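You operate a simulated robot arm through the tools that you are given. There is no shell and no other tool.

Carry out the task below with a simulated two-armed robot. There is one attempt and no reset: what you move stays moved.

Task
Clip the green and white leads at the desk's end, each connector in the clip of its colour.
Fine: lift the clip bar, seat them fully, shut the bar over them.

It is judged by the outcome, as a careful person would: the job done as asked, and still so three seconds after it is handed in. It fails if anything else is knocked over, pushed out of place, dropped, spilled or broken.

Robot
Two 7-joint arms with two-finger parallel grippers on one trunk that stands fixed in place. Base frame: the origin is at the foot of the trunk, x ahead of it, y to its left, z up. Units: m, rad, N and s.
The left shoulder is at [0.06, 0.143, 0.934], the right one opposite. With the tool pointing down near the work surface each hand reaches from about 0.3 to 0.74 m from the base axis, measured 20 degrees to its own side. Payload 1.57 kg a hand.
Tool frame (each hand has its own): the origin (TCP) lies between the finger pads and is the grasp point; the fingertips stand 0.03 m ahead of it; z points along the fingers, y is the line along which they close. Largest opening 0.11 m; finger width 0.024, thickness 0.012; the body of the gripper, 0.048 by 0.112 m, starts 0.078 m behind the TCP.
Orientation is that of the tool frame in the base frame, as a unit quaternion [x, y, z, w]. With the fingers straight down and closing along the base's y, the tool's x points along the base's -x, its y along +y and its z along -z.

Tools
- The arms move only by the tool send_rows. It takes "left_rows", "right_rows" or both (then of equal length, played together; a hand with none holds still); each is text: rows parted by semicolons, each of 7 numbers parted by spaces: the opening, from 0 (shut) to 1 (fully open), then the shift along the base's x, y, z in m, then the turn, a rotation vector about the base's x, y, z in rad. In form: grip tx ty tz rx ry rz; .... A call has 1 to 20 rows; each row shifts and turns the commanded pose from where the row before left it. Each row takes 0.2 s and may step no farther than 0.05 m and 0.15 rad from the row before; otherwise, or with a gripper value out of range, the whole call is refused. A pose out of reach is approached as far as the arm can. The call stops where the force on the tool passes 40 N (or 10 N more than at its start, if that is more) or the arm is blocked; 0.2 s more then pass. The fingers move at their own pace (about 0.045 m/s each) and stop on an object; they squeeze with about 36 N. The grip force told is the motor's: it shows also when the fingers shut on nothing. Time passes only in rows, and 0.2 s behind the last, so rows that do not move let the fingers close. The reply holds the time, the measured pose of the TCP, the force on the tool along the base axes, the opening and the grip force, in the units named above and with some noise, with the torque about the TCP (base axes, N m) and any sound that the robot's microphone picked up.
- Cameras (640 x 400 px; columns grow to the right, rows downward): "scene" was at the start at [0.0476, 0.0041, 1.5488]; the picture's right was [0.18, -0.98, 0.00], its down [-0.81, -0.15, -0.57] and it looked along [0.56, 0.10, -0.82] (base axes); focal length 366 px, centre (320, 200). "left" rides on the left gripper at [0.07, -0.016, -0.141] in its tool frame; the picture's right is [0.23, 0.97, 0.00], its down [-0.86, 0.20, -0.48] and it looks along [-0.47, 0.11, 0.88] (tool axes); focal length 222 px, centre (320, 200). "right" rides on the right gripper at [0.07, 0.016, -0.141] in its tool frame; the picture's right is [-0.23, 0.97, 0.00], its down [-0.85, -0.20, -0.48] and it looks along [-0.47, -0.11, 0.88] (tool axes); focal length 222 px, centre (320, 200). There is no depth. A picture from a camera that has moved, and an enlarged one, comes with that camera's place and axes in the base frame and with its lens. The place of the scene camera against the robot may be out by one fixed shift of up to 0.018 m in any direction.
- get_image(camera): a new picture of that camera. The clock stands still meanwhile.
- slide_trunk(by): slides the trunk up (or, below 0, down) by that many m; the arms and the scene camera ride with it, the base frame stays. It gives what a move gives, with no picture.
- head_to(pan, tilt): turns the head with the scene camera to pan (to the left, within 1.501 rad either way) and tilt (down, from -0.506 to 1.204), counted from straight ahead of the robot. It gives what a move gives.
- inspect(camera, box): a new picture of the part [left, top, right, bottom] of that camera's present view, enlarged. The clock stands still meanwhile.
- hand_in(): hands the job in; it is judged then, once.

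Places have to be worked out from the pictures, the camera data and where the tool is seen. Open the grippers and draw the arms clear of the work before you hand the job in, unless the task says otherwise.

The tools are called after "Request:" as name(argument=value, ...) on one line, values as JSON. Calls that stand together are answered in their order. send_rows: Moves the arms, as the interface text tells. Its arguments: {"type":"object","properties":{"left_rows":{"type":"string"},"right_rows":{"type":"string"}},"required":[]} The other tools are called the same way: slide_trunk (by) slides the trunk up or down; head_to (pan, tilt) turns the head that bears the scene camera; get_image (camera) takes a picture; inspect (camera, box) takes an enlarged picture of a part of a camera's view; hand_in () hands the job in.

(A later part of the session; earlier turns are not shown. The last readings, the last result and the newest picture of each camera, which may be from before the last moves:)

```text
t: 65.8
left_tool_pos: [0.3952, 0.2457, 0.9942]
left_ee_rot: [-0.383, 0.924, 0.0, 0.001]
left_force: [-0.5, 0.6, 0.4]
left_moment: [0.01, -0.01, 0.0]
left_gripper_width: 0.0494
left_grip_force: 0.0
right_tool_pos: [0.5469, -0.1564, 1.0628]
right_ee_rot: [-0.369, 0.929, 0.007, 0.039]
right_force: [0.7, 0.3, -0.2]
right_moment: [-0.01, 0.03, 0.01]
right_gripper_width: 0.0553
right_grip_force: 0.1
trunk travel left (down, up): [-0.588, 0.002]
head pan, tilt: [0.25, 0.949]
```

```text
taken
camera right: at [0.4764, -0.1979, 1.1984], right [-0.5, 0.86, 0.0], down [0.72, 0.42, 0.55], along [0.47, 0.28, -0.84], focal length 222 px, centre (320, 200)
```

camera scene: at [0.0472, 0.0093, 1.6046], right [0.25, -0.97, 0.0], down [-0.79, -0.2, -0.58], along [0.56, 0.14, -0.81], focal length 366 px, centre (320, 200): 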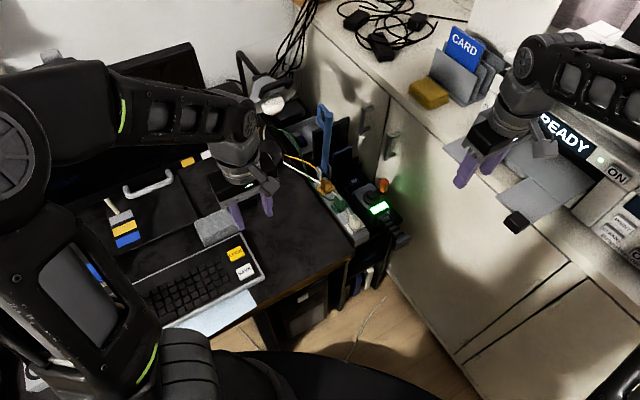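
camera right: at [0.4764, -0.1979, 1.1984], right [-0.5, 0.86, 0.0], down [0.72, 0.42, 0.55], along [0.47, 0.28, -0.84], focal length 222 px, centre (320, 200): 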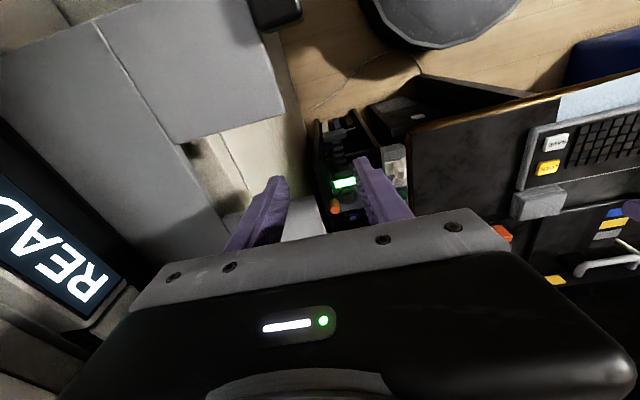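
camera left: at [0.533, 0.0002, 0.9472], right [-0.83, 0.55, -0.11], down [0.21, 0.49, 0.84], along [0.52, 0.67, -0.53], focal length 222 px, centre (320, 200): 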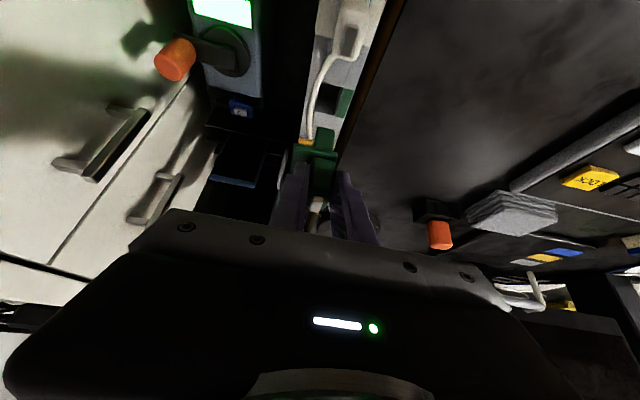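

The hand is free again. I check the tray and machine beside it for any displacement.

Request:
inspect(camera="scene", box=[400, 20, 640, 260])

Request:
inspect(camera="right", box=[0, 0, 420, 260])

```text
1.67 times, centred on (520, 140) of scene
camera zoom: at [0.0472, 0.0093, 1.6046], right [0.25, -0.97, 0.0], down [-0.79, -0.2, -0.58], along [0.56, 0.14, -0.81], focal length 611 px, centre (-13, 300)
```

zoom: 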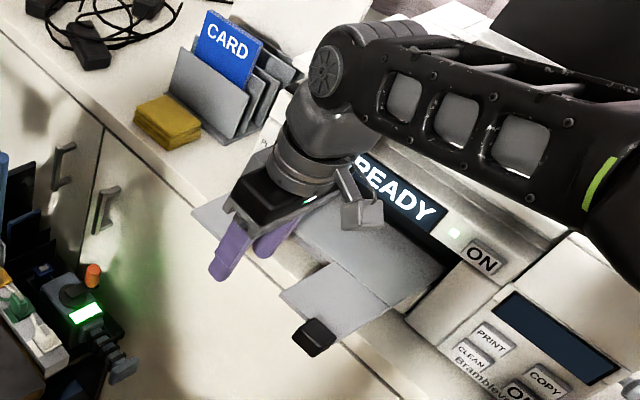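

```text
1.52 times, centred on (210, 130) of right
camera zoom: at [0.4764, -0.1979, 1.1984], right [-0.5, 0.86, 0.0], down [0.72, 0.42, 0.55], along [0.47, 0.28, -0.84], focal length 338 px, centre (488, 307)
```

zoom: 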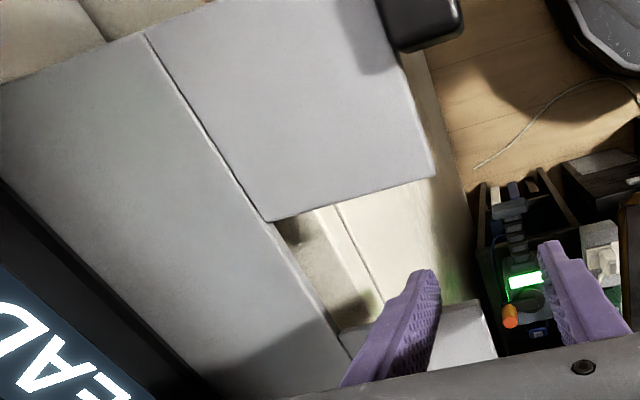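

The hand's outer finger had touched the edge of the machine's tray at about (0.59, −0.16); nothing there looks moved. I first draw the hand back toward −x, away from the tray, and only then move it over to the left.

Request:
send_rows(right_rows="0.5 -0.02 0 0.005 0 0 0; 0.5 -0.025 0.005 0.005 0 0 0; 0.5 -0.005 0.03 0 0 0 0; 0.5 0 0.03 0 0 0 0; 0.5 0 0.03 0 0 0 0; 0.5 0 0.03 0 0 0 0; 0.5 0 0.02 0 0 0 0; 0.5 0 0 0 0 0 0")

Request:
get_image(camera="scene")

Request:
inspect(camera="scene", box=[400, 20, 640, 260])

```text
t: 67.6
left_tool_pos: [0.395, 0.2423, 0.9939]
left_ee_rot: [-0.383, 0.924, 0.0, 0.0]
left_force: [0.0, 0.3, 0.9]
left_moment: [0.02, -0.02, -0.01]
left_gripper_width: 0.0496
left_grip_force: 0.0
right_tool_pos: [0.4983, -0.0151, 1.0708]
right_ee_rot: [-0.369, 0.929, 0.007, 0.038]
right_force: [0.3, 1.0, 0.4]
right_moment: [-0.01, -0.03, -0.01]
right_gripper_width: 0.055
right_grip_force: 0.0
trunk travel left (down, up): [-0.588, 0.002]
head pan, tilt: [0.25, 0.949]
```

```text
taken
camera scene: at [0.0471, 0.009, 1.6046], right [0.25, -0.97, 0.0], down [-0.79, -0.2, -0.58], along [0.56, 0.14, -0.81], focal length 366 px, centre (320, 200)
```

scene: 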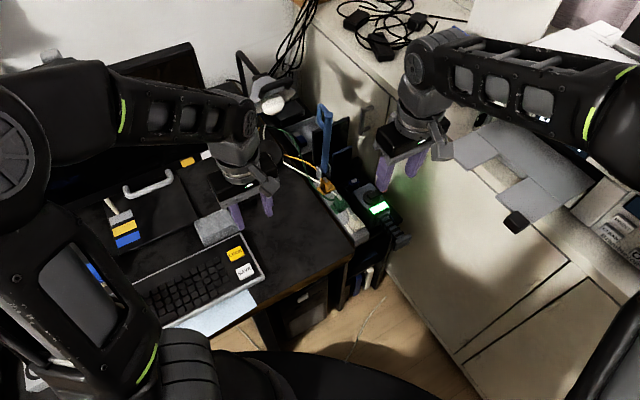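

```text
1.67 times, centred on (520, 140) of scene
camera zoom: at [0.0471, 0.009, 1.6046], right [0.25, -0.97, 0.0], down [-0.79, -0.2, -0.58], along [0.56, 0.14, -0.81], focal length 611 px, centre (-13, 300)
```

zoom: 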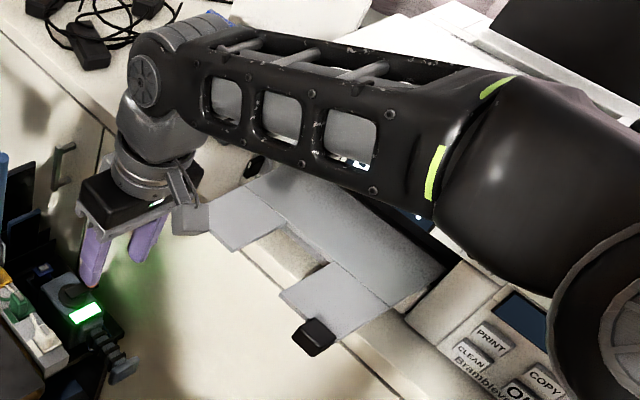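

The tray is intact and clear now. From here I tilt the hand 45° forward and bring it up to the near side of the upright bar.

Request:
send_rows(right_rows="0.5 0.016 0.012 -0.014 0.1003 -0.1003 0; 0.5 0.016 0.012 -0.014 0.1003 -0.1003 0; 0.5 0.016 0.012 -0.014 0.1003 -0.1003 0; 0.5 0.016 0.012 -0.014 0.1003 -0.1003 0; 0.5 0.016 0.012 -0.014 0.1003 -0.1003 0; 0.5 0.0204 0.0162 -0.0175 0 0 0.029; 0.5 0.0204 0.0162 -0.0175 0 0 0; 0.5 0.0204 0.0162 -0.0175 0 0 0; 0.5 0.0204 0.0162 -0.0175 0 0 0; 0.5 0 0 0 0 0 0")

Request:
get_image(camera="right")

Request:
inspect(camera="scene", box=[270, 80, 430, 240])

```text
t: 69.8
left_tool_pos: [0.3956, 0.2436, 0.9925]
left_ee_rot: [-0.383, 0.924, 0.0, -0.001]
left_force: [0.1, 0.0, 0.0]
left_moment: [0.0, -0.01, -0.01]
left_gripper_width: 0.0495
left_grip_force: 0.1
right_tool_pos: [0.6598, 0.1137, 0.933]
right_ee_rot: [-0.352, 0.854, 0.15, 0.352]
right_force: [-0.6, -0.2, -1.0]
right_moment: [0.03, 0.01, -0.03]
right_gripper_width: 0.0547
right_grip_force: 0.1
trunk travel left (down, up): [-0.588, 0.002]
head pan, tilt: [0.25, 0.949]
```

```text
taken
camera right: at [0.5425, 0.0201, 0.9835], right [-0.57, 0.8, 0.17], down [0.33, 0.04, 0.94], along [0.75, 0.59, -0.29], focal length 222 px, centre (320, 200)
```

right: 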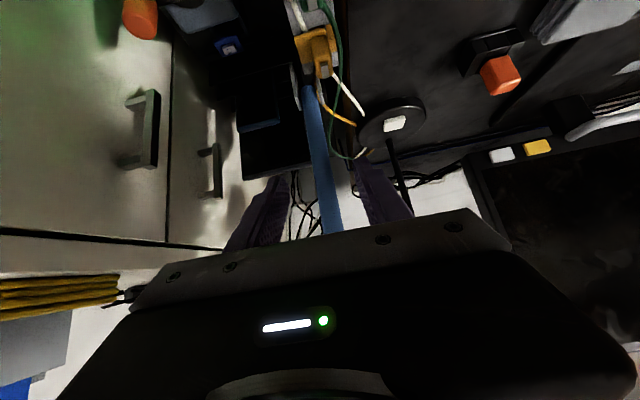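

```text
2.50 times, centred on (350, 160) of scene
camera zoom: at [0.0469, 0.009, 1.6046], right [0.25, -0.97, 0.0], down [-0.79, -0.2, -0.58], along [0.56, 0.14, -0.81], focal length 916 px, centre (245, 300)
```

zoom: 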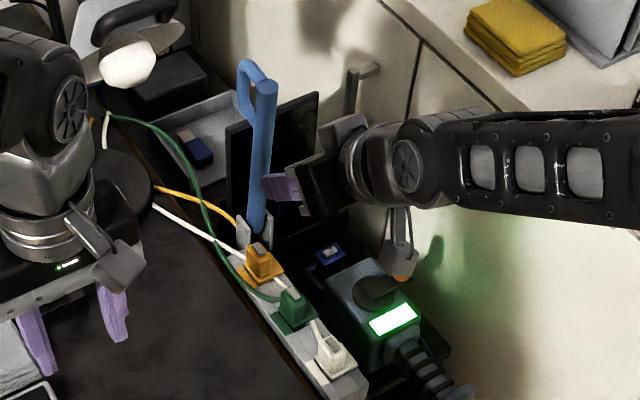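

The bar lies centred between the open fingers. I advance 8.5 cm so that the fingers straddle it, then close on it.

Request:
send_rows(right_rows="0.5 0.0155 0.0145 -0.0045 0 0 0; 0.5 0.0155 0.0145 -0.0045 0 0 0; 0.5 0.0155 0.0145 -0.0045 0 0 0; 0.5 0.0145 0.0135 -0.0045 0 0 0; 0.5 0 0 0 0 0 0")

Request:
get_image(camera="right")

Request:
inspect(camera="scene", box=[270, 80, 430, 240])

```text
t: 71.0
left_tool_pos: [0.3956, 0.2441, 0.9925]
left_ee_rot: [-0.382, 0.924, 0.0, 0.0]
left_force: [-0.1, -0.1, -0.2]
left_moment: [-0.01, -0.01, -0.02]
left_gripper_width: 0.0494
left_grip_force: 0.1
right_tool_pos: [0.7202, 0.1685, 0.9138]
right_ee_rot: [-0.35, 0.855, 0.149, 0.353]
right_force: [-0.3, 0.5, -0.6]
right_moment: [-0.01, -0.02, -0.02]
right_gripper_width: 0.0551
right_grip_force: 0.0
trunk travel left (down, up): [-0.588, 0.002]
head pan, tilt: [0.25, 0.949]
```

```text
taken
camera right: at [0.6032, 0.0757, 0.9654], right [-0.57, 0.8, 0.17], down [0.33, 0.04, 0.94], along [0.75, 0.59, -0.29], focal length 222 px, centre (320, 200)
```

right: 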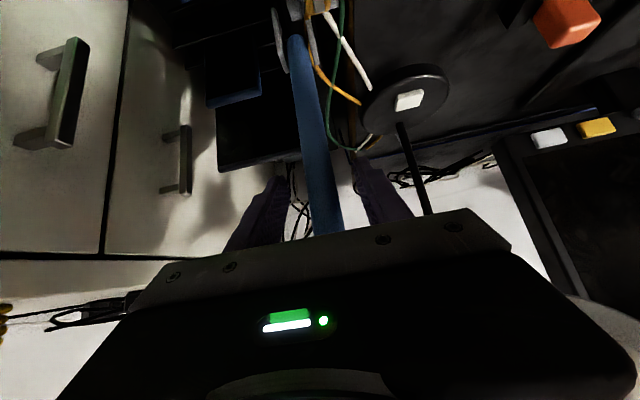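

```text
2.50 times, centred on (350, 160) of scene
camera zoom: at [0.047, 0.0091, 1.6046], right [0.25, -0.97, 0.0], down [-0.79, -0.2, -0.58], along [0.56, 0.14, -0.81], focal length 916 px, centre (245, 300)
```

zoom: 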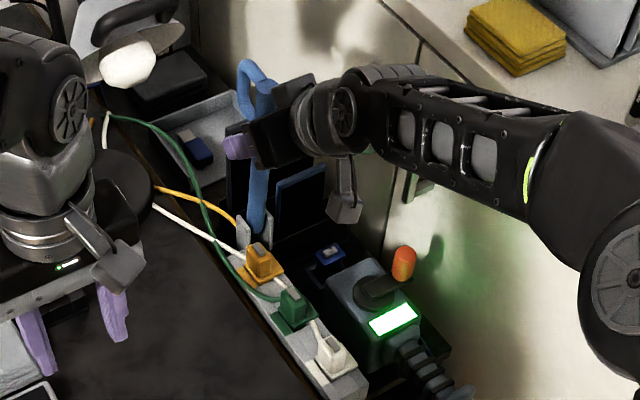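

The fingers straddle the bar (0.163 m from the hinge). I close on it and pull it back about 15° along its arc, turning the hand with it.

Request:
send_rows(right_rows="0.2 0 0 0 0 0 0; 0 0 0 0 0 0 0; 0 0 0 0 0 0 0; 0 0 0 0 0 0 0; 0 -0.0051 -0.0051 -0.0011 0.0309 -0.0309 0; 0 -0.005 -0.005 -0.0013 0.0309 -0.0309 0; 0 -0.0049 -0.0049 -0.0016 0.0309 -0.0309 0; 0 -0.0049 -0.0049 -0.0019 0.0309 -0.0309 0; 0 -0.0048 -0.0048 -0.0023 0.0309 -0.0309 0; 0 -0.0047 -0.0047 -0.0025 0.0309 -0.0309 0; 0 0 0 0 0 0 0")

Request:
inspect(camera="scene", box=[270, 80, 430, 240])

Request:
get_image(camera="right")

```text
t: 73.4
left_tool_pos: [0.3948, 0.245, 0.994]
left_ee_rot: [-0.382, 0.924, -0.001, -0.001]
left_force: [-0.3, -0.7, 0.1]
left_moment: [-0.02, 0.0, 0.0]
left_gripper_width: 0.0495
left_grip_force: 0.0
right_tool_pos: [0.6914, 0.1404, 0.9054]
right_ee_rot: [-0.33, 0.8, 0.195, 0.461]
right_force: [-8.9, 6.6, 2.1]
right_moment: [-0.37, -0.38, -0.14]
right_gripper_width: 0.0216
right_grip_force: 34.1
trunk travel left (down, up): [-0.588, 0.002]
head pan, tilt: [0.25, 0.949]
```

```text
2.50 times, centred on (350, 160) of scene
camera zoom: at [0.0457, 0.0101, 1.6046], right [0.25, -0.97, 0.0], down [-0.79, -0.2, -0.58], along [0.56, 0.14, -0.81], focal length 916 px, centre (245, 300)
```

zoom: 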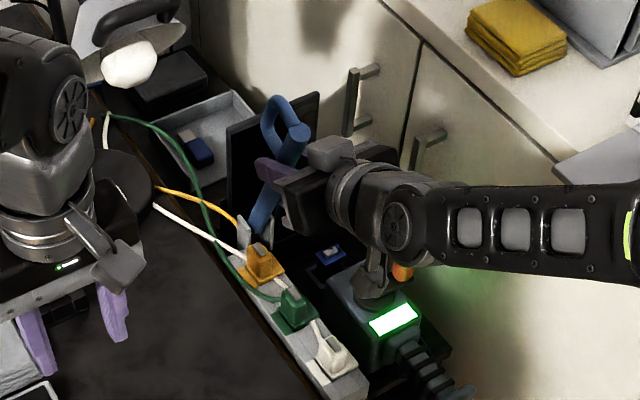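

```text
taken
camera right: at [0.5677, 0.0419, 0.9147], right [-0.61, 0.77, 0.2], down [0.15, -0.14, 0.98], along [0.78, 0.63, -0.03], focal length 222 px, centre (320, 200)
```

right: 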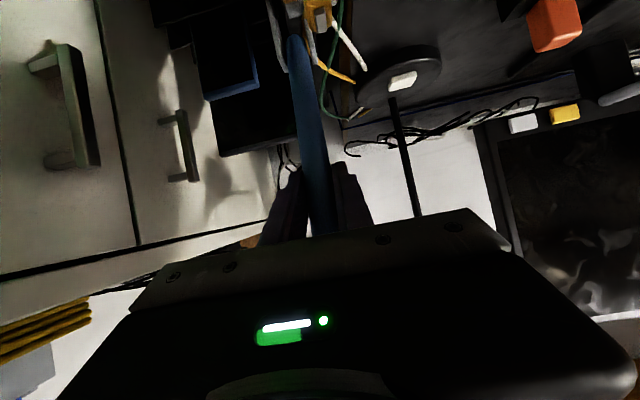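

The bar follows nicely. I pull it another 15°.

Request:
send_rows(right_rows="0 -0.0053 -0.0039 -0.0028 0.0309 -0.0309 0; 0 -0.0045 -0.0045 -0.0031 0.0309 -0.0309 0; 0 -0.0045 -0.0045 -0.0034 0.0309 -0.0309 0; 0 -0.0043 -0.0043 -0.0036 0.0309 -0.0309 0; 0 -0.0042 -0.0042 -0.0039 0.0309 -0.0309 0; 0 -0.0041 -0.0041 -0.0041 0.0309 -0.0309 0; 0 0 0 0 0 0 0")

Request:
inspect(camera="scene", box=[270, 80, 430, 240])

Request:
inspect(camera="left", box=[0, 0, 240, 220])

```text
t: 75.0
left_tool_pos: [0.3945, 0.2446, 0.9933]
left_ee_rot: [-0.382, 0.924, 0.0, 0.0]
left_force: [0.0, -1.0, -0.1]
left_moment: [0.0, 0.0, 0.0]
left_gripper_width: 0.0493
left_grip_force: 0.1
right_tool_pos: [0.6645, 0.1138, 0.8847]
right_ee_rot: [-0.301, 0.733, 0.236, 0.562]
right_force: [-3.2, 4.2, 2.3]
right_moment: [-0.12, -0.52, -0.26]
right_gripper_width: 0.0216
right_grip_force: 34.3
trunk travel left (down, up): [-0.588, 0.002]
head pan, tilt: [0.25, 0.949]
```

```text
2.50 times, centred on (350, 160) of scene
camera zoom: at [0.0465, 0.0097, 1.6046], right [0.25, -0.97, 0.0], down [-0.79, -0.2, -0.58], along [0.56, 0.14, -0.81], focal length 916 px, centre (245, 300)
```

zoom: 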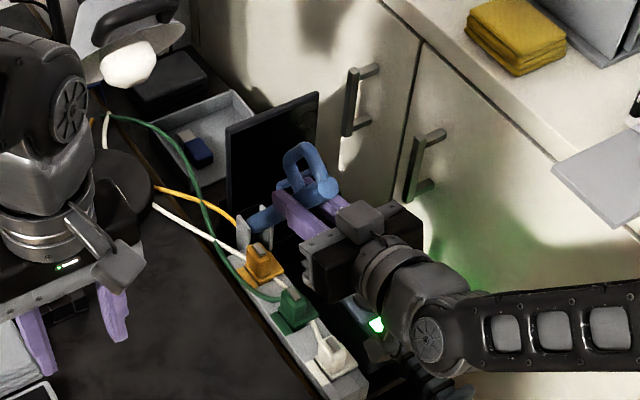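

```text
1.82 times, centred on (120, 110) of left
camera zoom: at [0.3564, 0.1849, 1.1338], right [-0.85, 0.53, 0.0], down [0.46, 0.75, 0.48], along [0.25, 0.41, -0.88], focal length 404 px, centre (684, 364)
```

zoom: 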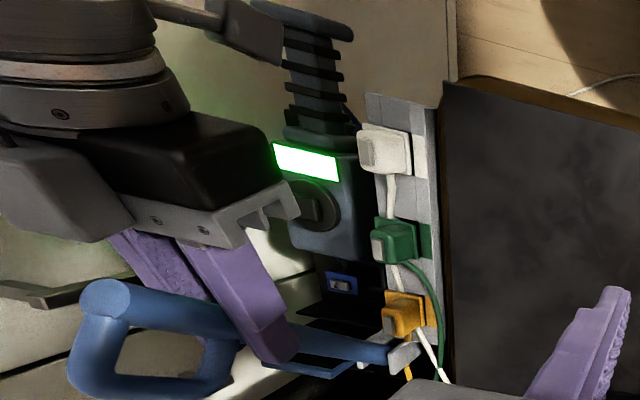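

The bar is at about 55°. I bring it 10° further, then open the fingers and check that it stays.

Request:
send_rows(right_rows="0 -0.004 -0.004 -0.0044 0.0309 -0.0309 0; 0 -0.0038 -0.0038 -0.0047 0.0309 -0.0309 0; 0 -0.0037 -0.0037 -0.0049 0.0309 -0.0309 0; 0 -0.0035 -0.0035 -0.005 0.0309 -0.0309 0; 0 0 0 0 0 0 0; 0.3 0 0 0 0 0 0; 0.5 0 0 0 0 0 0; 0.5 0 0 0 0 0 0")

Request:
inspect(camera="scene", box=[270, 80, 430, 240])

Request:
inspect(camera="left", box=[0, 0, 240, 220])

Request:
get_image(camera="right")

```text
t: 76.8
left_tool_pos: [0.3947, 0.2451, 0.9934]
left_ee_rot: [-0.382, 0.924, 0.0, 0.001]
left_force: [-0.1, -0.1, -0.1]
left_moment: [0.0, -0.04, -0.01]
left_gripper_width: 0.0496
left_grip_force: 0.1
right_tool_pos: [0.6508, 0.0997, 0.8633]
right_ee_rot: [-0.28, 0.681, 0.262, 0.623]
right_force: [0.7, 0.6, 0.2]
right_moment: [0.03, 0.02, 0.03]
right_gripper_width: 0.055
right_grip_force: 0.0
trunk travel left (down, up): [-0.588, 0.002]
head pan, tilt: [0.25, 0.949]
```

```text
2.50 times, centred on (350, 160) of scene
camera zoom: at [0.0472, 0.0092, 1.6046], right [0.25, -0.97, 0.0], down [-0.79, -0.2, -0.58], along [0.56, 0.14, -0.81], focal length 916 px, centre (245, 300)
```

zoom: 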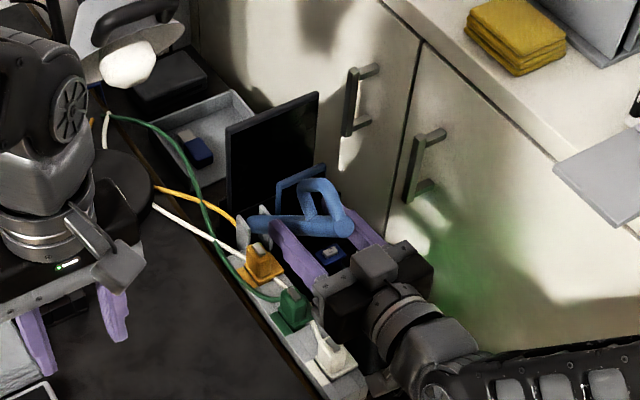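

```text
1.82 times, centred on (120, 110) of left
camera zoom: at [0.3569, 0.1846, 1.1337], right [-0.85, 0.53, 0.0], down [0.46, 0.75, 0.48], along [0.25, 0.41, -0.88], focal length 404 px, centre (684, 364)
```

zoom: 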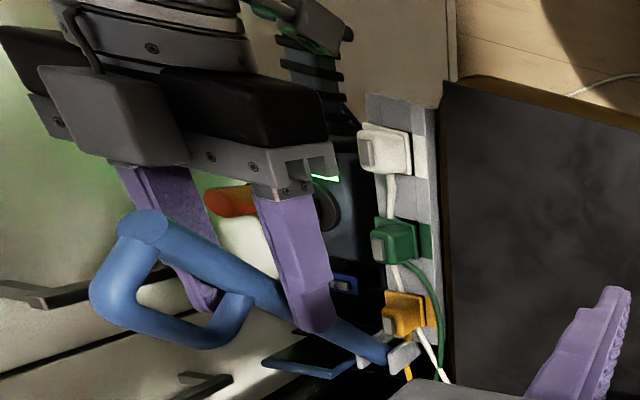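

```text
taken
camera right: at [0.5342, 0.0085, 0.8068], right [-0.68, 0.7, 0.23], down [-0.14, -0.43, 0.89], along [0.72, 0.57, 0.39], focal length 222 px, centre (320, 200)
```

right: 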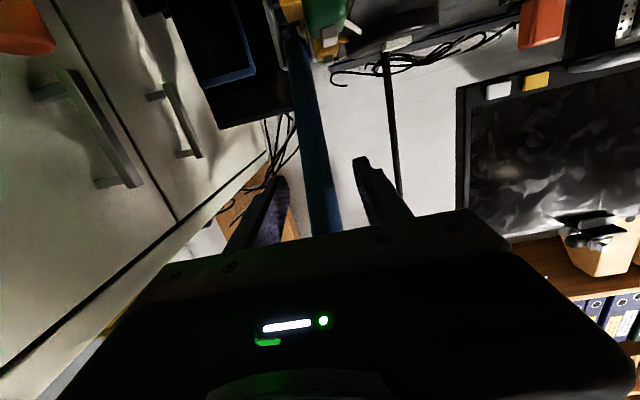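

The bar stays at about 45°. I back the open hand straight out and turn it upright again for pressing from above.

Request:
send_rows(right_rows="0.5 -0.021 -0.021 0.004 0 0 0; 0.5 -0.021 -0.021 0.004 0 0 0; 0.5 -0.021 -0.021 0.006 0 0 0; 0.5 -0.021 -0.021 0.006 0 0 0; 0.5 0 0 0.012 -0.1 0.1 0; 0.5 0 0 0.012 -0.1 0.1 0; 0.5 0 0 0.012 -0.1 0.1 0; 0.5 0 0 0.012 -0.1 0.1 0; 0.5 0 0 0.012 -0.1 0.1 0; 0.3 0 0 0.012 -0.1 0.1 0; 0.2 0 0 0.012 -0.1 0.1 0; 0 0 0 0.012 -0.1 0.1 0; 0 0 0 0.01 -0.1 0.1 0; 0 0 0 0.01 -0.1 0.1 0; 0 0 0 0 0 0 0")

Request:
get_image(camera="right")

Request:
inspect(camera="scene", box=[270, 80, 430, 240])

Request:
inspect(camera="left", box=[0, 0, 240, 220])

```text
t: 80.0
left_tool_pos: [0.3948, 0.2443, 0.9939]
left_ee_rot: [-0.382, 0.924, 0.0, 0.001]
left_force: [1.1, 0.4, -0.3]
left_moment: [0.02, 0.02, 0.01]
left_gripper_width: 0.0495
left_grip_force: 0.0
right_tool_pos: [0.5649, 0.0142, 1.001]
right_ee_rot: [-0.378, 0.925, 0.015, 0.032]
right_force: [0.5, -0.9, 0.3]
right_moment: [0.0, -0.03, 0.03]
right_gripper_width: 0.0001
right_grip_force: 21.1
trunk travel left (down, up): [-0.588, 0.002]
head pan, tilt: [0.25, 0.949]
```

```text
taken
camera right: at [0.4974, -0.0288, 1.1371], right [-0.52, 0.85, 0.02], down [0.73, 0.43, 0.54], along [0.45, 0.29, -0.84], focal length 222 px, centre (320, 200)
```

right: 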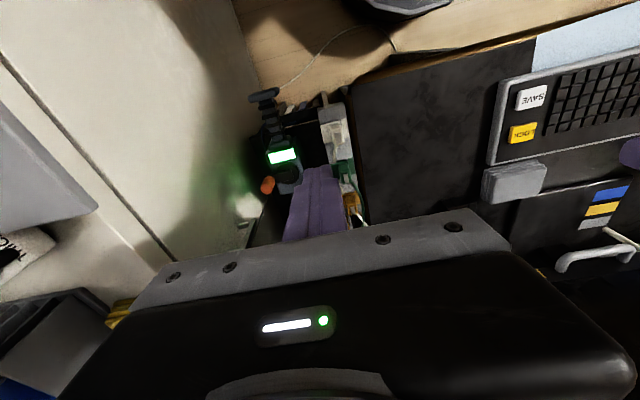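

```text
2.50 times, centred on (350, 160) of scene
camera zoom: at [0.0469, 0.0088, 1.6046], right [0.25, -0.97, 0.0], down [-0.79, -0.2, -0.58], along [0.56, 0.14, -0.81], focal length 916 px, centre (245, 300)
```

zoom: 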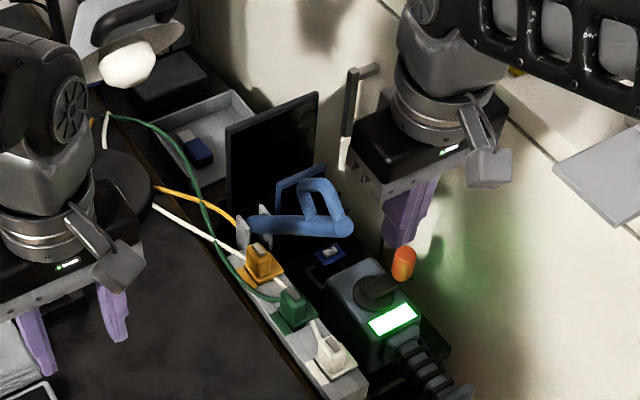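

```text
1.82 times, centred on (120, 110) of left
camera zoom: at [0.3567, 0.1843, 1.1338], right [-0.85, 0.53, 0.0], down [0.46, 0.75, 0.48], along [0.25, 0.41, -0.88], focal length 404 px, centre (684, 364)
```

zoom: 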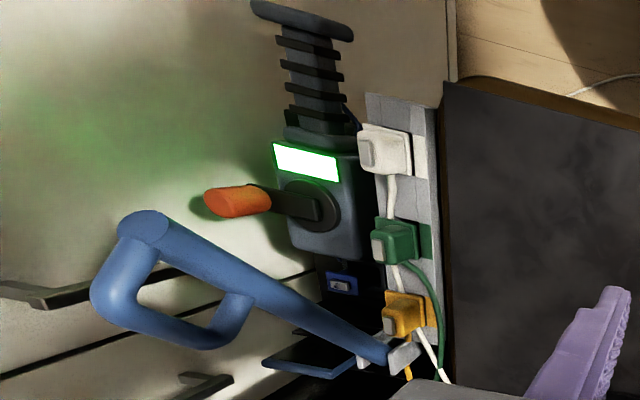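

The bar stands at about 45° by itself. I will take its handle again, with the hand tilted 25°, and swing it down along the arc: first the approach to the handle.

Request:
send_rows(right_rows="0.5 0.016 0.0157 0 0.087 -0.087 0; 0.5 0.017 0.0165 0 0.087 -0.087 0; 0.5 0.017 0.017 0 0.087 -0.087 0; 0.5 0.0165 0.0165 0 0 0 0; 0.5 0 0 0 0 0 0")

Request:
get_image(camera="right")

Request:
inspect(camera="right", box=[230, 70, 410, 230])

```text
t: 81.2
left_tool_pos: [0.3946, 0.2448, 0.9935]
left_ee_rot: [-0.383, 0.924, 0.0, 0.0]
left_force: [0.0, 0.3, -1.1]
left_moment: [-0.01, -0.02, 0.03]
left_gripper_width: 0.0494
left_grip_force: 0.1
right_tool_pos: [0.632, 0.0817, 1.0005]
right_ee_rot: [-0.37, 0.903, 0.086, 0.2]
right_force: [0.5, 1.1, -0.3]
right_moment: [0.01, -0.04, -0.01]
right_gripper_width: 0.0552
right_grip_force: 0.1
trunk travel left (down, up): [-0.588, 0.002]
head pan, tilt: [0.25, 0.949]
```

```text
taken
camera right: at [0.5326, 0.0074, 1.0986], right [-0.54, 0.84, 0.1], down [0.55, 0.25, 0.8], along [0.64, 0.48, -0.6], focal length 222 px, centre (320, 200)
```

right: 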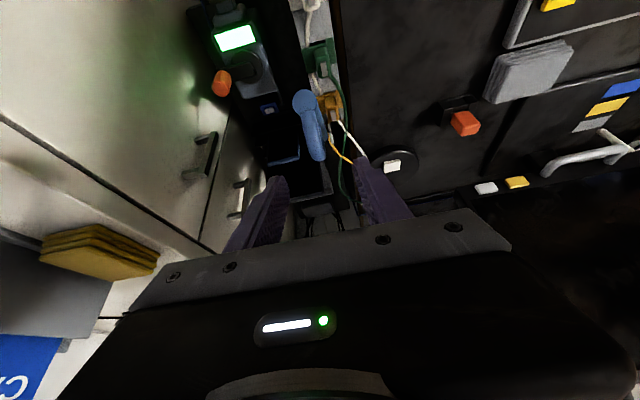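

```text
2.50 times, centred on (320, 150) of right
camera zoom: at [0.5326, 0.0074, 1.0986], right [-0.54, 0.84, 0.1], down [0.55, 0.25, 0.8], along [0.64, 0.48, -0.6], focal length 555 px, centre (320, 325)
```

zoom: 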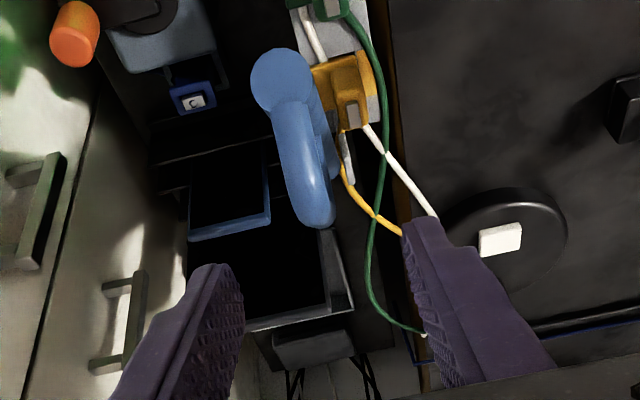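

Seen from here the handle's top tube is almost end-on, right on the tool axis. I advance 8 cm along the tool axis so the fingers straddle the tube, and close.

Request:
send_rows(right_rows="0.5 0.0081 0.0075 -0.0237 0 0 0; 0.5 0.0081 0.0075 -0.0237 0 0 0; 0.5 0.0081 0.0075 -0.0237 0 0 0; 0.5 0 0 0 0 0 0; 0.2 0 0 0 0 0 0; 0 0 0 0 0 0 0; 0 0 0 0 0 0 0; 0 0 0 0 0 0 0")

Request:
inspect(camera="right", box=[230, 70, 410, 230])

Request:
inspect(camera="left", box=[0, 0, 240, 220])

```text
t: 83.0
left_tool_pos: [0.3945, 0.2461, 0.9933]
left_ee_rot: [-0.383, 0.924, 0.0, 0.0]
left_force: [0.3, 0.3, -0.2]
left_moment: [0.01, 0.0, 0.01]
left_gripper_width: 0.0498
left_grip_force: 0.0
right_tool_pos: [0.6549, 0.1047, 0.929]
right_ee_rot: [-0.371, 0.903, 0.086, 0.199]
right_force: [-6.8, 5.7, -1.4]
right_moment: [-0.17, -0.03, -0.21]
right_gripper_width: 0.0138
right_grip_force: 26.5
trunk travel left (down, up): [-0.588, 0.002]
head pan, tilt: [0.25, 0.949]
```

```text
2.50 times, centred on (320, 150) of right
camera zoom: at [0.5569, 0.0308, 1.0271], right [-0.54, 0.84, 0.1], down [0.55, 0.26, 0.79], along [0.64, 0.49, -0.6], focal length 555 px, centre (320, 325)
```

zoom: 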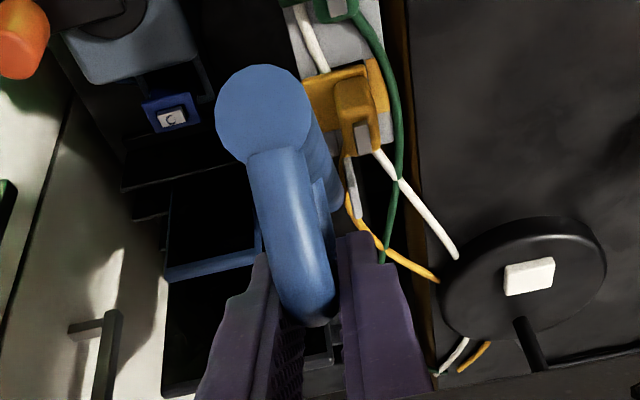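

```text
1.82 times, centred on (120, 110) of left
camera zoom: at [0.3562, 0.1855, 1.1337], right [-0.85, 0.53, 0.0], down [0.46, 0.75, 0.48], along [0.25, 0.41, -0.88], focal length 404 px, centre (684, 364)
```

zoom: 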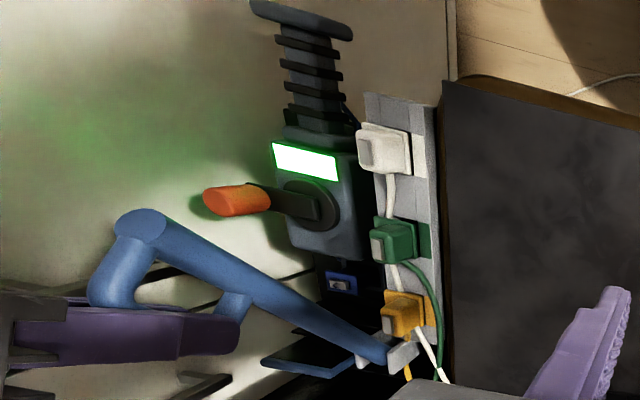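

The handle is held. I swing the bar down 20° along the arc, turning the hand with it.

Request:
send_rows(right_rows="0 -0.0061 -0.0047 -0.0049 0.0309 -0.0309 0; 0 -0.0052 -0.0052 -0.0054 0.0309 -0.0309 0; 0 -0.005 -0.005 -0.0057 0.0309 -0.0309 0; 0 -0.0049 -0.0049 -0.0059 0.0309 -0.0309 0; 0 -0.0047 -0.0047 -0.0062 0.0309 -0.0309 0; 0 -0.0045 -0.0045 -0.0065 0.0309 -0.0309 0; 0 -0.0042 -0.0042 -0.0068 0.0309 -0.0309 0; 0 -0.0041 -0.0041 -0.0071 0.0309 -0.0309 0; 0 0 0 0 0 0 0")

Request:
inspect(camera="left", box=[0, 0, 240, 220])

Request:
inspect(camera="scene", box=[270, 80, 430, 240])

```text
t: 85.0
left_tool_pos: [0.3951, 0.2454, 0.9925]
left_ee_rot: [-0.383, 0.924, -0.002, 0.0]
left_force: [0.8, 0.4, -0.2]
left_moment: [0.03, 0.01, 0.01]
left_gripper_width: 0.0493
left_grip_force: 0.1
right_tool_pos: [0.6183, 0.0672, 0.882]
right_ee_rot: [-0.352, 0.854, 0.15, 0.353]
right_force: [-5.8, 14.2, -2.1]
right_moment: [0.24, -0.36, -0.27]
right_gripper_width: 0.0135
right_grip_force: 29.9
trunk travel left (down, up): [-0.588, 0.002]
head pan, tilt: [0.25, 0.949]
```

```text
1.82 times, centred on (120, 110) of left
camera zoom: at [0.3564, 0.186, 1.1336], right [-0.85, 0.53, 0.0], down [0.46, 0.75, 0.48], along [0.25, 0.41, -0.88], focal length 404 px, centre (684, 364)
```

zoom: 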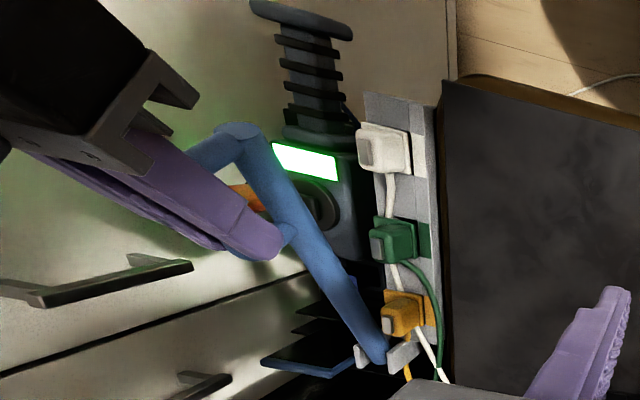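

```text
2.50 times, centred on (350, 160) of scene
camera zoom: at [0.0465, 0.011, 1.6045], right [0.25, -0.97, 0.0], down [-0.79, -0.2, -0.58], along [0.56, 0.14, -0.81], focal length 916 px, centre (245, 300)
```

zoom: 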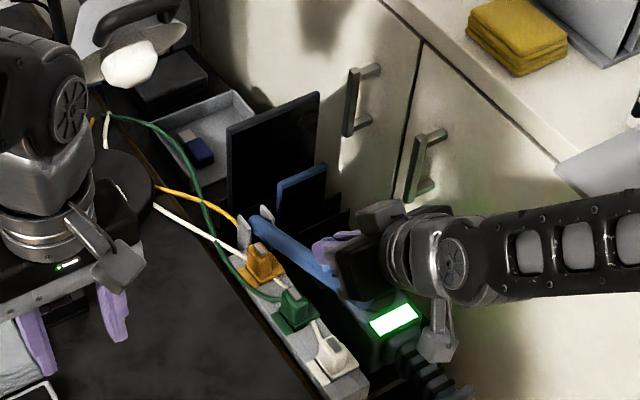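

The bar is at about 25°. I swing it down another 15°, with a small sideways correction for the lateral load.

Request:
send_rows(right_rows="0 -0.005 -0.0028 -0.0073 0.0309 -0.0309 0; 0 -0.0036 -0.0036 -0.0075 0.0309 -0.0309 0; 0 -0.0034 -0.0034 -0.0078 0.0309 -0.0309 0; 0 -0.0032 -0.0032 -0.0079 0.0309 -0.0309 0; 0 -0.0029 -0.0029 -0.0081 0.0309 -0.0309 0; 0 -0.0027 -0.0027 -0.0083 0.0309 -0.0309 0; 0 0 0 0 0 0 0")

Request:
inspect(camera="left", box=[0, 0, 240, 220])

Request:
inspect(camera="scene", box=[270, 110, 430, 250])

```text
t: 86.6
left_tool_pos: [0.3943, 0.2456, 0.9914]
left_ee_rot: [-0.382, 0.924, 0.0, -0.001]
left_force: [0.0, 0.3, -0.1]
left_moment: [0.0, -0.06, -0.01]
left_gripper_width: 0.0497
left_grip_force: 0.0
right_tool_pos: [0.5983, 0.048, 0.8324]
right_ee_rot: [-0.329, 0.799, 0.196, 0.463]
right_force: [6.5, 14.5, -0.9]
right_moment: [0.71, -0.67, 0.05]
right_gripper_width: 0.0137
right_grip_force: 30.6
trunk travel left (down, up): [-0.588, 0.002]
head pan, tilt: [0.25, 0.949]
```

```text
1.82 times, centred on (120, 110) of left
camera zoom: at [0.3575, 0.1858, 1.1333], right [-0.85, 0.53, 0.0], down [0.46, 0.75, 0.48], along [0.25, 0.41, -0.88], focal length 404 px, centre (684, 364)
```

zoom: 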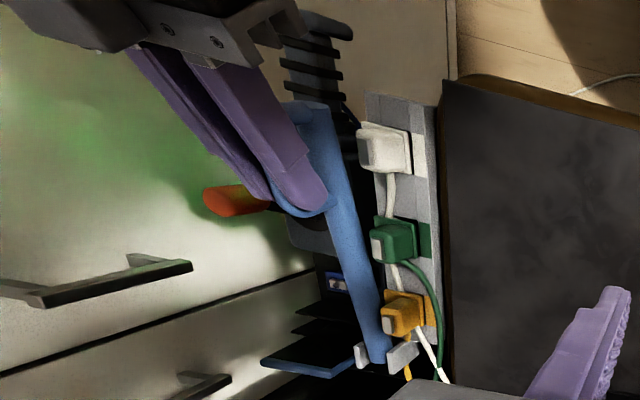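

```text
2.86 times, centred on (350, 180) of scene
camera zoom: at [0.0481, 0.0109, 1.6045], right [0.25, -0.97, 0.0], down [-0.79, -0.2, -0.58], along [0.56, 0.14, -0.81], focal length 1047 px, centre (234, 257)
```

zoom: 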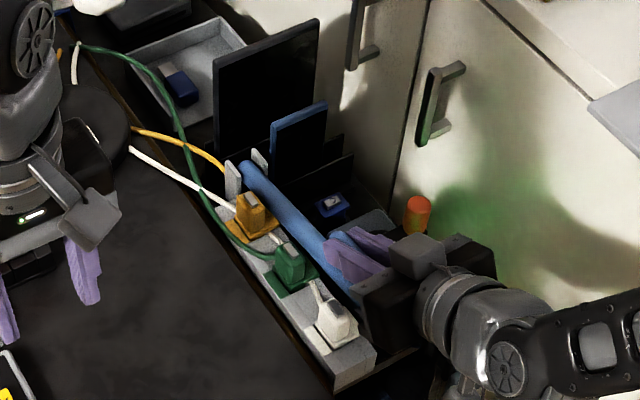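

The bar is nearly down, at about 9°. I let go, back out, turn the hand upright and close the fingers to press the bar shut from above.

Request:
send_rows(right_rows="0.3 0 0 0 0 0 0; 0.5 0 0 0 0 0 0; 0.5 0 0 0 0 0 0; 0.5 -0.0205 -0.0205 0.0167 0 0 0; 0.5 -0.0205 -0.0205 0.0167 0 0 0; 0.5 -0.0205 -0.0205 0.0167 0 0 0; 0.3 0 0 0.01 -0.0926 0.0926 0; 0.2 0 0 0.01 -0.0926 0.0926 0; 0 0 0 0.01 -0.0926 0.0926 0; 0 0 0 0.01 -0.0926 0.0926 0; 0 0 0 0.005 -0.0926 0.0926 0; 0 0 0 0.005 -0.0926 0.0926 0; 0 0 0 0 -0.0926 0.0926 0; 0 0 0 0 -0.0926 0.0926 0; 0 0 0 0 0 0 0")

Request:
get_image(camera="right")

Request:
inspect(camera="scene", box=[290, 130, 400, 240])

Request:
inspect(camera="left", box=[80, 20, 240, 210])

```text
t: 89.8
left_tool_pos: [0.3939, 0.2438, 0.9927]
left_ee_rot: [-0.383, 0.924, -0.001, 0.0]
left_force: [0.0, -0.3, 0.4]
left_moment: [0.0, 0.01, 0.02]
left_gripper_width: 0.0497
left_grip_force: 0.1
right_tool_pos: [0.5362, -0.0142, 0.9339]
right_ee_rot: [-0.379, 0.926, 0.002, 0.0]
right_force: [0.0, -0.5, 0.1]
right_moment: [-0.03, -0.02, 0.0]
right_gripper_width: 0.0
right_grip_force: 21.9
trunk travel left (down, up): [-0.588, 0.002]
head pan, tilt: [0.25, 0.949]
```

```text
taken
camera right: at [0.4746, -0.0513, 1.0758], right [-0.52, 0.85, 0.0], down [0.75, 0.46, 0.48], along [0.41, 0.25, -0.88], focal length 222 px, centre (320, 200)
```

right: 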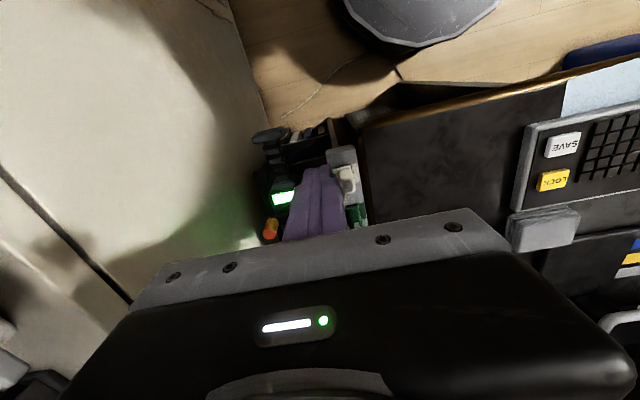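

```text
3.64 times, centred on (345, 185) of scene
camera zoom: at [0.0469, 0.0089, 1.6046], right [0.25, -0.97, 0.0], down [-0.79, -0.2, -0.58], along [0.56, 0.14, -0.81], focal length 1332 px, centre (229, 254)
```

zoom: 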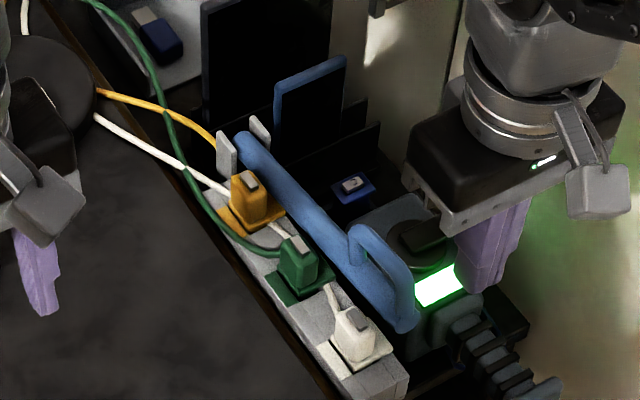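

```text
2.11 times, centred on (160, 115) of left
camera zoom: at [0.3567, 0.1844, 1.1338], right [-0.85, 0.53, 0.0], down [0.46, 0.75, 0.48], along [0.25, 0.41, -0.88], focal length 468 px, centre (657, 379)
```

zoom: 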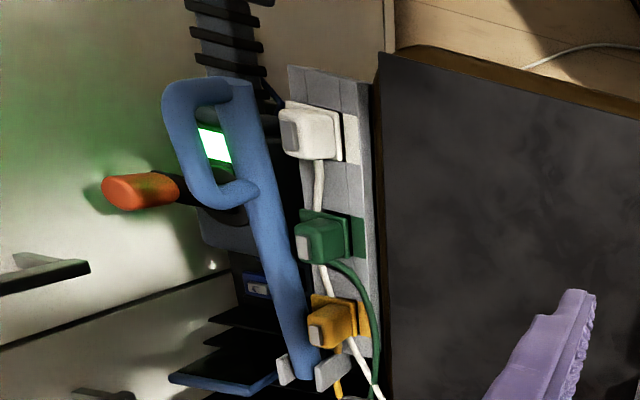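

The bar hangs about 10° open over the flanges. I move the closed fingers over the middle of the handle and lower them to just above it.

Request:
send_rows(right_rows="0 0.0188 0.0188 0 0 0 0; 0 0.0188 0.0188 0 0 0 0; 0 0.0188 0.0188 0 0 0 0; 0 0 0 -0.02 0 0 0; 0 0 0 -0.02 0 0 0; 0 0 0 -0.012 0 0 0; 0 0 0 0 0 0 0")

Request:
inspect(camera="right", box=[230, 70, 410, 230])

Request:
inspect(camera="left", box=[80, 20, 240, 210])

```text
t: 91.4
left_tool_pos: [0.3955, 0.2435, 0.9928]
left_ee_rot: [-0.383, 0.924, 0.001, 0.0]
left_force: [0.5, -1.1, 0.1]
left_moment: [-0.02, -0.03, -0.03]
left_gripper_width: 0.0497
left_grip_force: 0.0
right_tool_pos: [0.5911, 0.0432, 0.8815]
right_ee_rot: [-0.38, 0.925, 0.002, 0.0]
right_force: [-0.5, 0.2, 0.3]
right_moment: [0.04, 0.01, -0.01]
right_gripper_width: 0.0001
right_grip_force: 21.6
trunk travel left (down, up): [-0.588, 0.002]
head pan, tilt: [0.25, 0.949]
```

```text
2.50 times, centred on (320, 150) of right
camera zoom: at [0.5307, 0.0061, 1.023], right [-0.52, 0.85, 0.0], down [0.75, 0.46, 0.48], along [0.41, 0.25, -0.88], focal length 555 px, centre (320, 325)
```

zoom: 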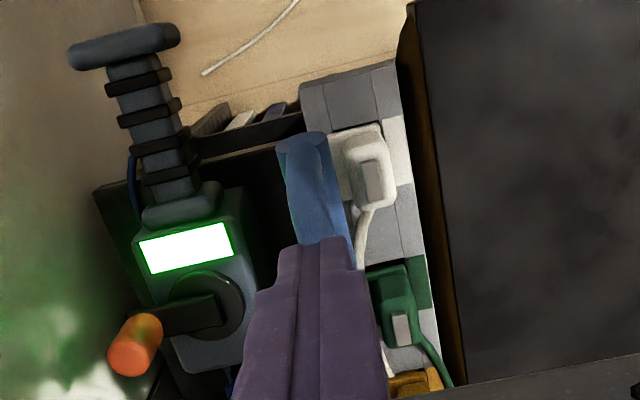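

```text
2.11 times, centred on (160, 115) of left
camera zoom: at [0.3569, 0.1847, 1.1336], right [-0.85, 0.53, 0.0], down [0.46, 0.75, 0.48], along [0.25, 0.41, -0.88], focal length 468 px, centre (657, 379)
```

zoom: 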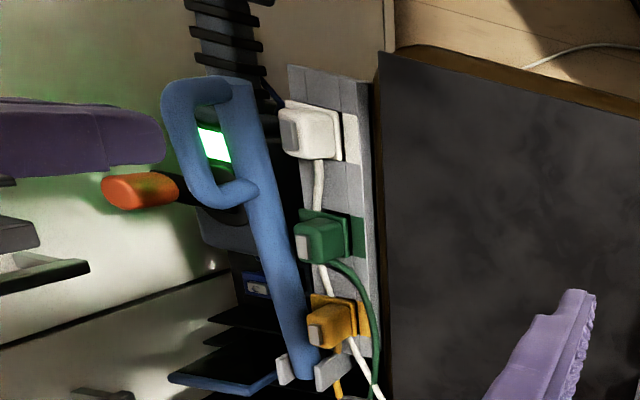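

The fingertips are just above the handle. I press down in 5 mm steps.

Request:
send_rows(right_rows="0 0 0 -0.006 0 0 0; 0 0 0 -0.006 0 0 0; 0 0 0 -0.006 0 0 0; 0 -0.0007 -0.0007 -0.006 0 0 0; 0 -0.0007 -0.0007 -0.006 0 0 0; 0 0 0 0 0 0 0")

Request:
inspect(camera="left", box=[80, 20, 240, 210])

```text
t: 92.8
left_tool_pos: [0.3963, 0.2444, 0.9942]
left_ee_rot: [-0.383, 0.924, 0.001, -0.001]
left_force: [-0.1, 0.0, -0.1]
left_moment: [-0.01, 0.03, 0.0]
left_gripper_width: 0.0496
left_grip_force: 0.2
right_tool_pos: [0.5908, 0.0401, 0.8511]
right_ee_rot: [-0.379, 0.925, 0.002, -0.001]
right_force: [0.1, -0.2, 0.1]
right_moment: [-0.03, 0.0, -0.02]
right_gripper_width: 0.0003
right_grip_force: 21.6
trunk travel left (down, up): [-0.588, 0.002]
head pan, tilt: [0.25, 0.949]
```

```text
2.11 times, centred on (160, 115) of left
camera zoom: at [0.3569, 0.1847, 1.1337], right [-0.85, 0.53, 0.0], down [0.46, 0.75, 0.48], along [0.25, 0.41, -0.88], focal length 468 px, centre (657, 379)
```

zoom: 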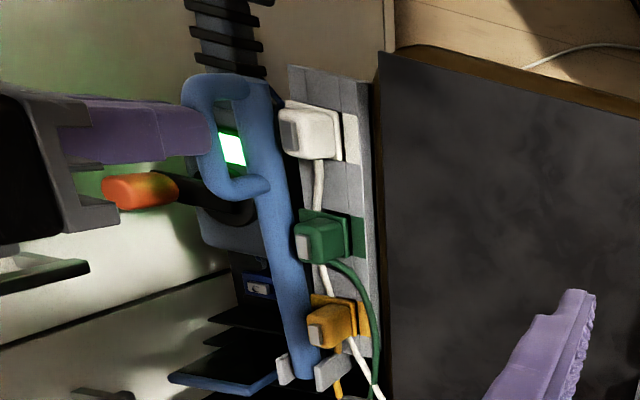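

The bar follows the fingertip with hardly any force, now about 5° open. I press on to the closed position.

Request:
send_rows(right_rows="0 0 0 -0.005 0 0 0; 0 0 0 -0.004 0 0 0; 0 0 0 -0.003 0 0 0; 0 0 0 0 0 0 0")

Request:
inspect(camera="left", box=[80, 20, 240, 210])

```text
t: 93.8
left_tool_pos: [0.3951, 0.2442, 0.9938]
left_ee_rot: [-0.383, 0.924, 0.0, 0.0]
left_force: [-0.1, -0.8, -0.1]
left_moment: [0.01, 0.01, 0.0]
left_gripper_width: 0.0494
left_grip_force: 0.1
right_tool_pos: [0.5906, 0.0407, 0.8402]
right_ee_rot: [-0.378, 0.926, 0.003, 0.0]
right_force: [-0.3, -0.1, 0.2]
right_moment: [-0.01, 0.0, -0.01]
right_gripper_width: 0.0001
right_grip_force: 20.9
trunk travel left (down, up): [-0.588, 0.002]
head pan, tilt: [0.25, 0.949]
```

```text
2.11 times, centred on (160, 115) of left
camera zoom: at [0.3569, 0.1847, 1.1337], right [-0.85, 0.53, 0.0], down [0.46, 0.75, 0.48], along [0.25, 0.41, -0.88], focal length 468 px, centre (657, 379)
```

zoom: 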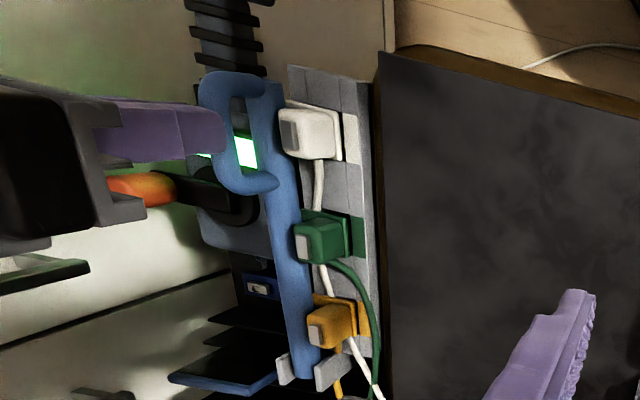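

The bar keeps coming down under the fingertip. I continue in 2 mm steps until it bears on the flanges.

Request:
send_rows(right_rows="0 0 0 -0.002 0 0 0; 0 0 0 -0.002 0 0 0; 0 0 0 -0.002 0 0 0; 0 0 0 0 0 0 0")

Request:
inspect(camera="left", box=[80, 20, 240, 210])

Request:
inspect(camera="scene", box=[290, 130, 400, 240])

```text
t: 94.8
left_tool_pos: [0.394, 0.2438, 0.993]
left_ee_rot: [-0.383, 0.924, 0.001, 0.0]
left_force: [0.1, 0.7, -0.5]
left_moment: [0.04, 0.03, -0.05]
left_gripper_width: 0.0497
left_grip_force: 0.2
right_tool_pos: [0.5914, 0.0404, 0.8341]
right_ee_rot: [-0.378, 0.926, 0.001, 0.001]
right_force: [-0.7, 0.1, 1.7]
right_moment: [0.02, 0.0, -0.02]
right_gripper_width: 0.0
right_grip_force: 21.3
trunk travel left (down, up): [-0.588, 0.002]
head pan, tilt: [0.25, 0.949]
```

```text
2.11 times, centred on (160, 115) of left
camera zoom: at [0.3568, 0.1846, 1.1337], right [-0.85, 0.53, 0.0], down [0.46, 0.75, 0.48], along [0.25, 0.41, -0.88], focal length 468 px, centre (657, 379)
```

zoom: 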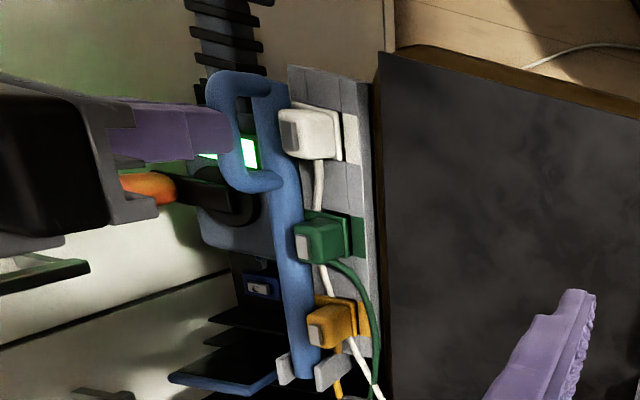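

```text
3.64 times, centred on (345, 185) of scene
camera zoom: at [0.0471, 0.0092, 1.6046], right [0.25, -0.97, 0.0], down [-0.79, -0.2, -0.58], along [0.56, 0.14, -0.81], focal length 1332 px, centre (229, 254)
```

zoom: 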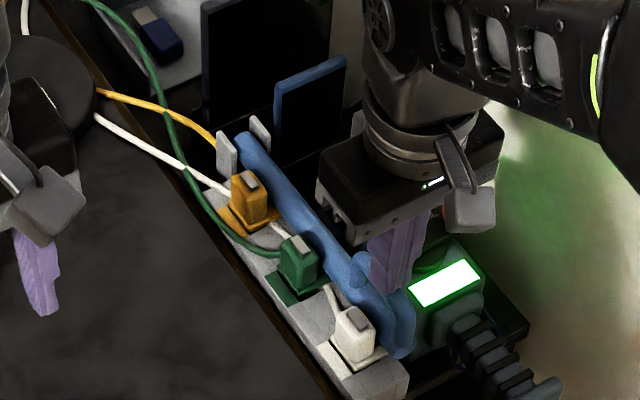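

Contact is just beginning (1.7 N). I keep pressing in small steps to shut it fully.

Request:
send_rows(right_rows="0 0 0 -0.002 0 0 0; 0 0 0 -0.002 0 0 0; 0 0 0 -0.002 0 0 0; 0 0 0 0 0 0 0")

Request:
inspect(camera="left", box=[80, 20, 240, 210])

```text
t: 95.8
left_tool_pos: [0.3936, 0.2444, 0.9944]
left_ee_rot: [-0.383, 0.924, 0.0, 0.001]
left_force: [-0.2, 0.4, -0.4]
left_moment: [0.02, 0.0, 0.01]
left_gripper_width: 0.0497
left_grip_force: 0.1
right_tool_pos: [0.5904, 0.0404, 0.8316]
right_ee_rot: [-0.379, 0.925, 0.001, 0.004]
right_force: [-1.0, -3.6, 33.6]
right_moment: [-0.42, 0.31, 0.09]
right_gripper_width: 0.0
right_grip_force: 21.2
trunk travel left (down, up): [-0.588, 0.002]
head pan, tilt: [0.25, 0.949]
```

```text
2.11 times, centred on (160, 115) of left
camera zoom: at [0.3545, 0.1841, 1.1349], right [-0.85, 0.53, 0.0], down [0.46, 0.75, 0.48], along [0.25, 0.41, -0.88], focal length 468 px, centre (657, 379)
```

zoom: 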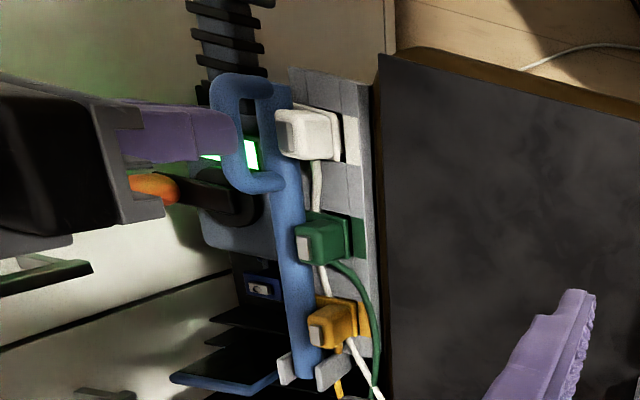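

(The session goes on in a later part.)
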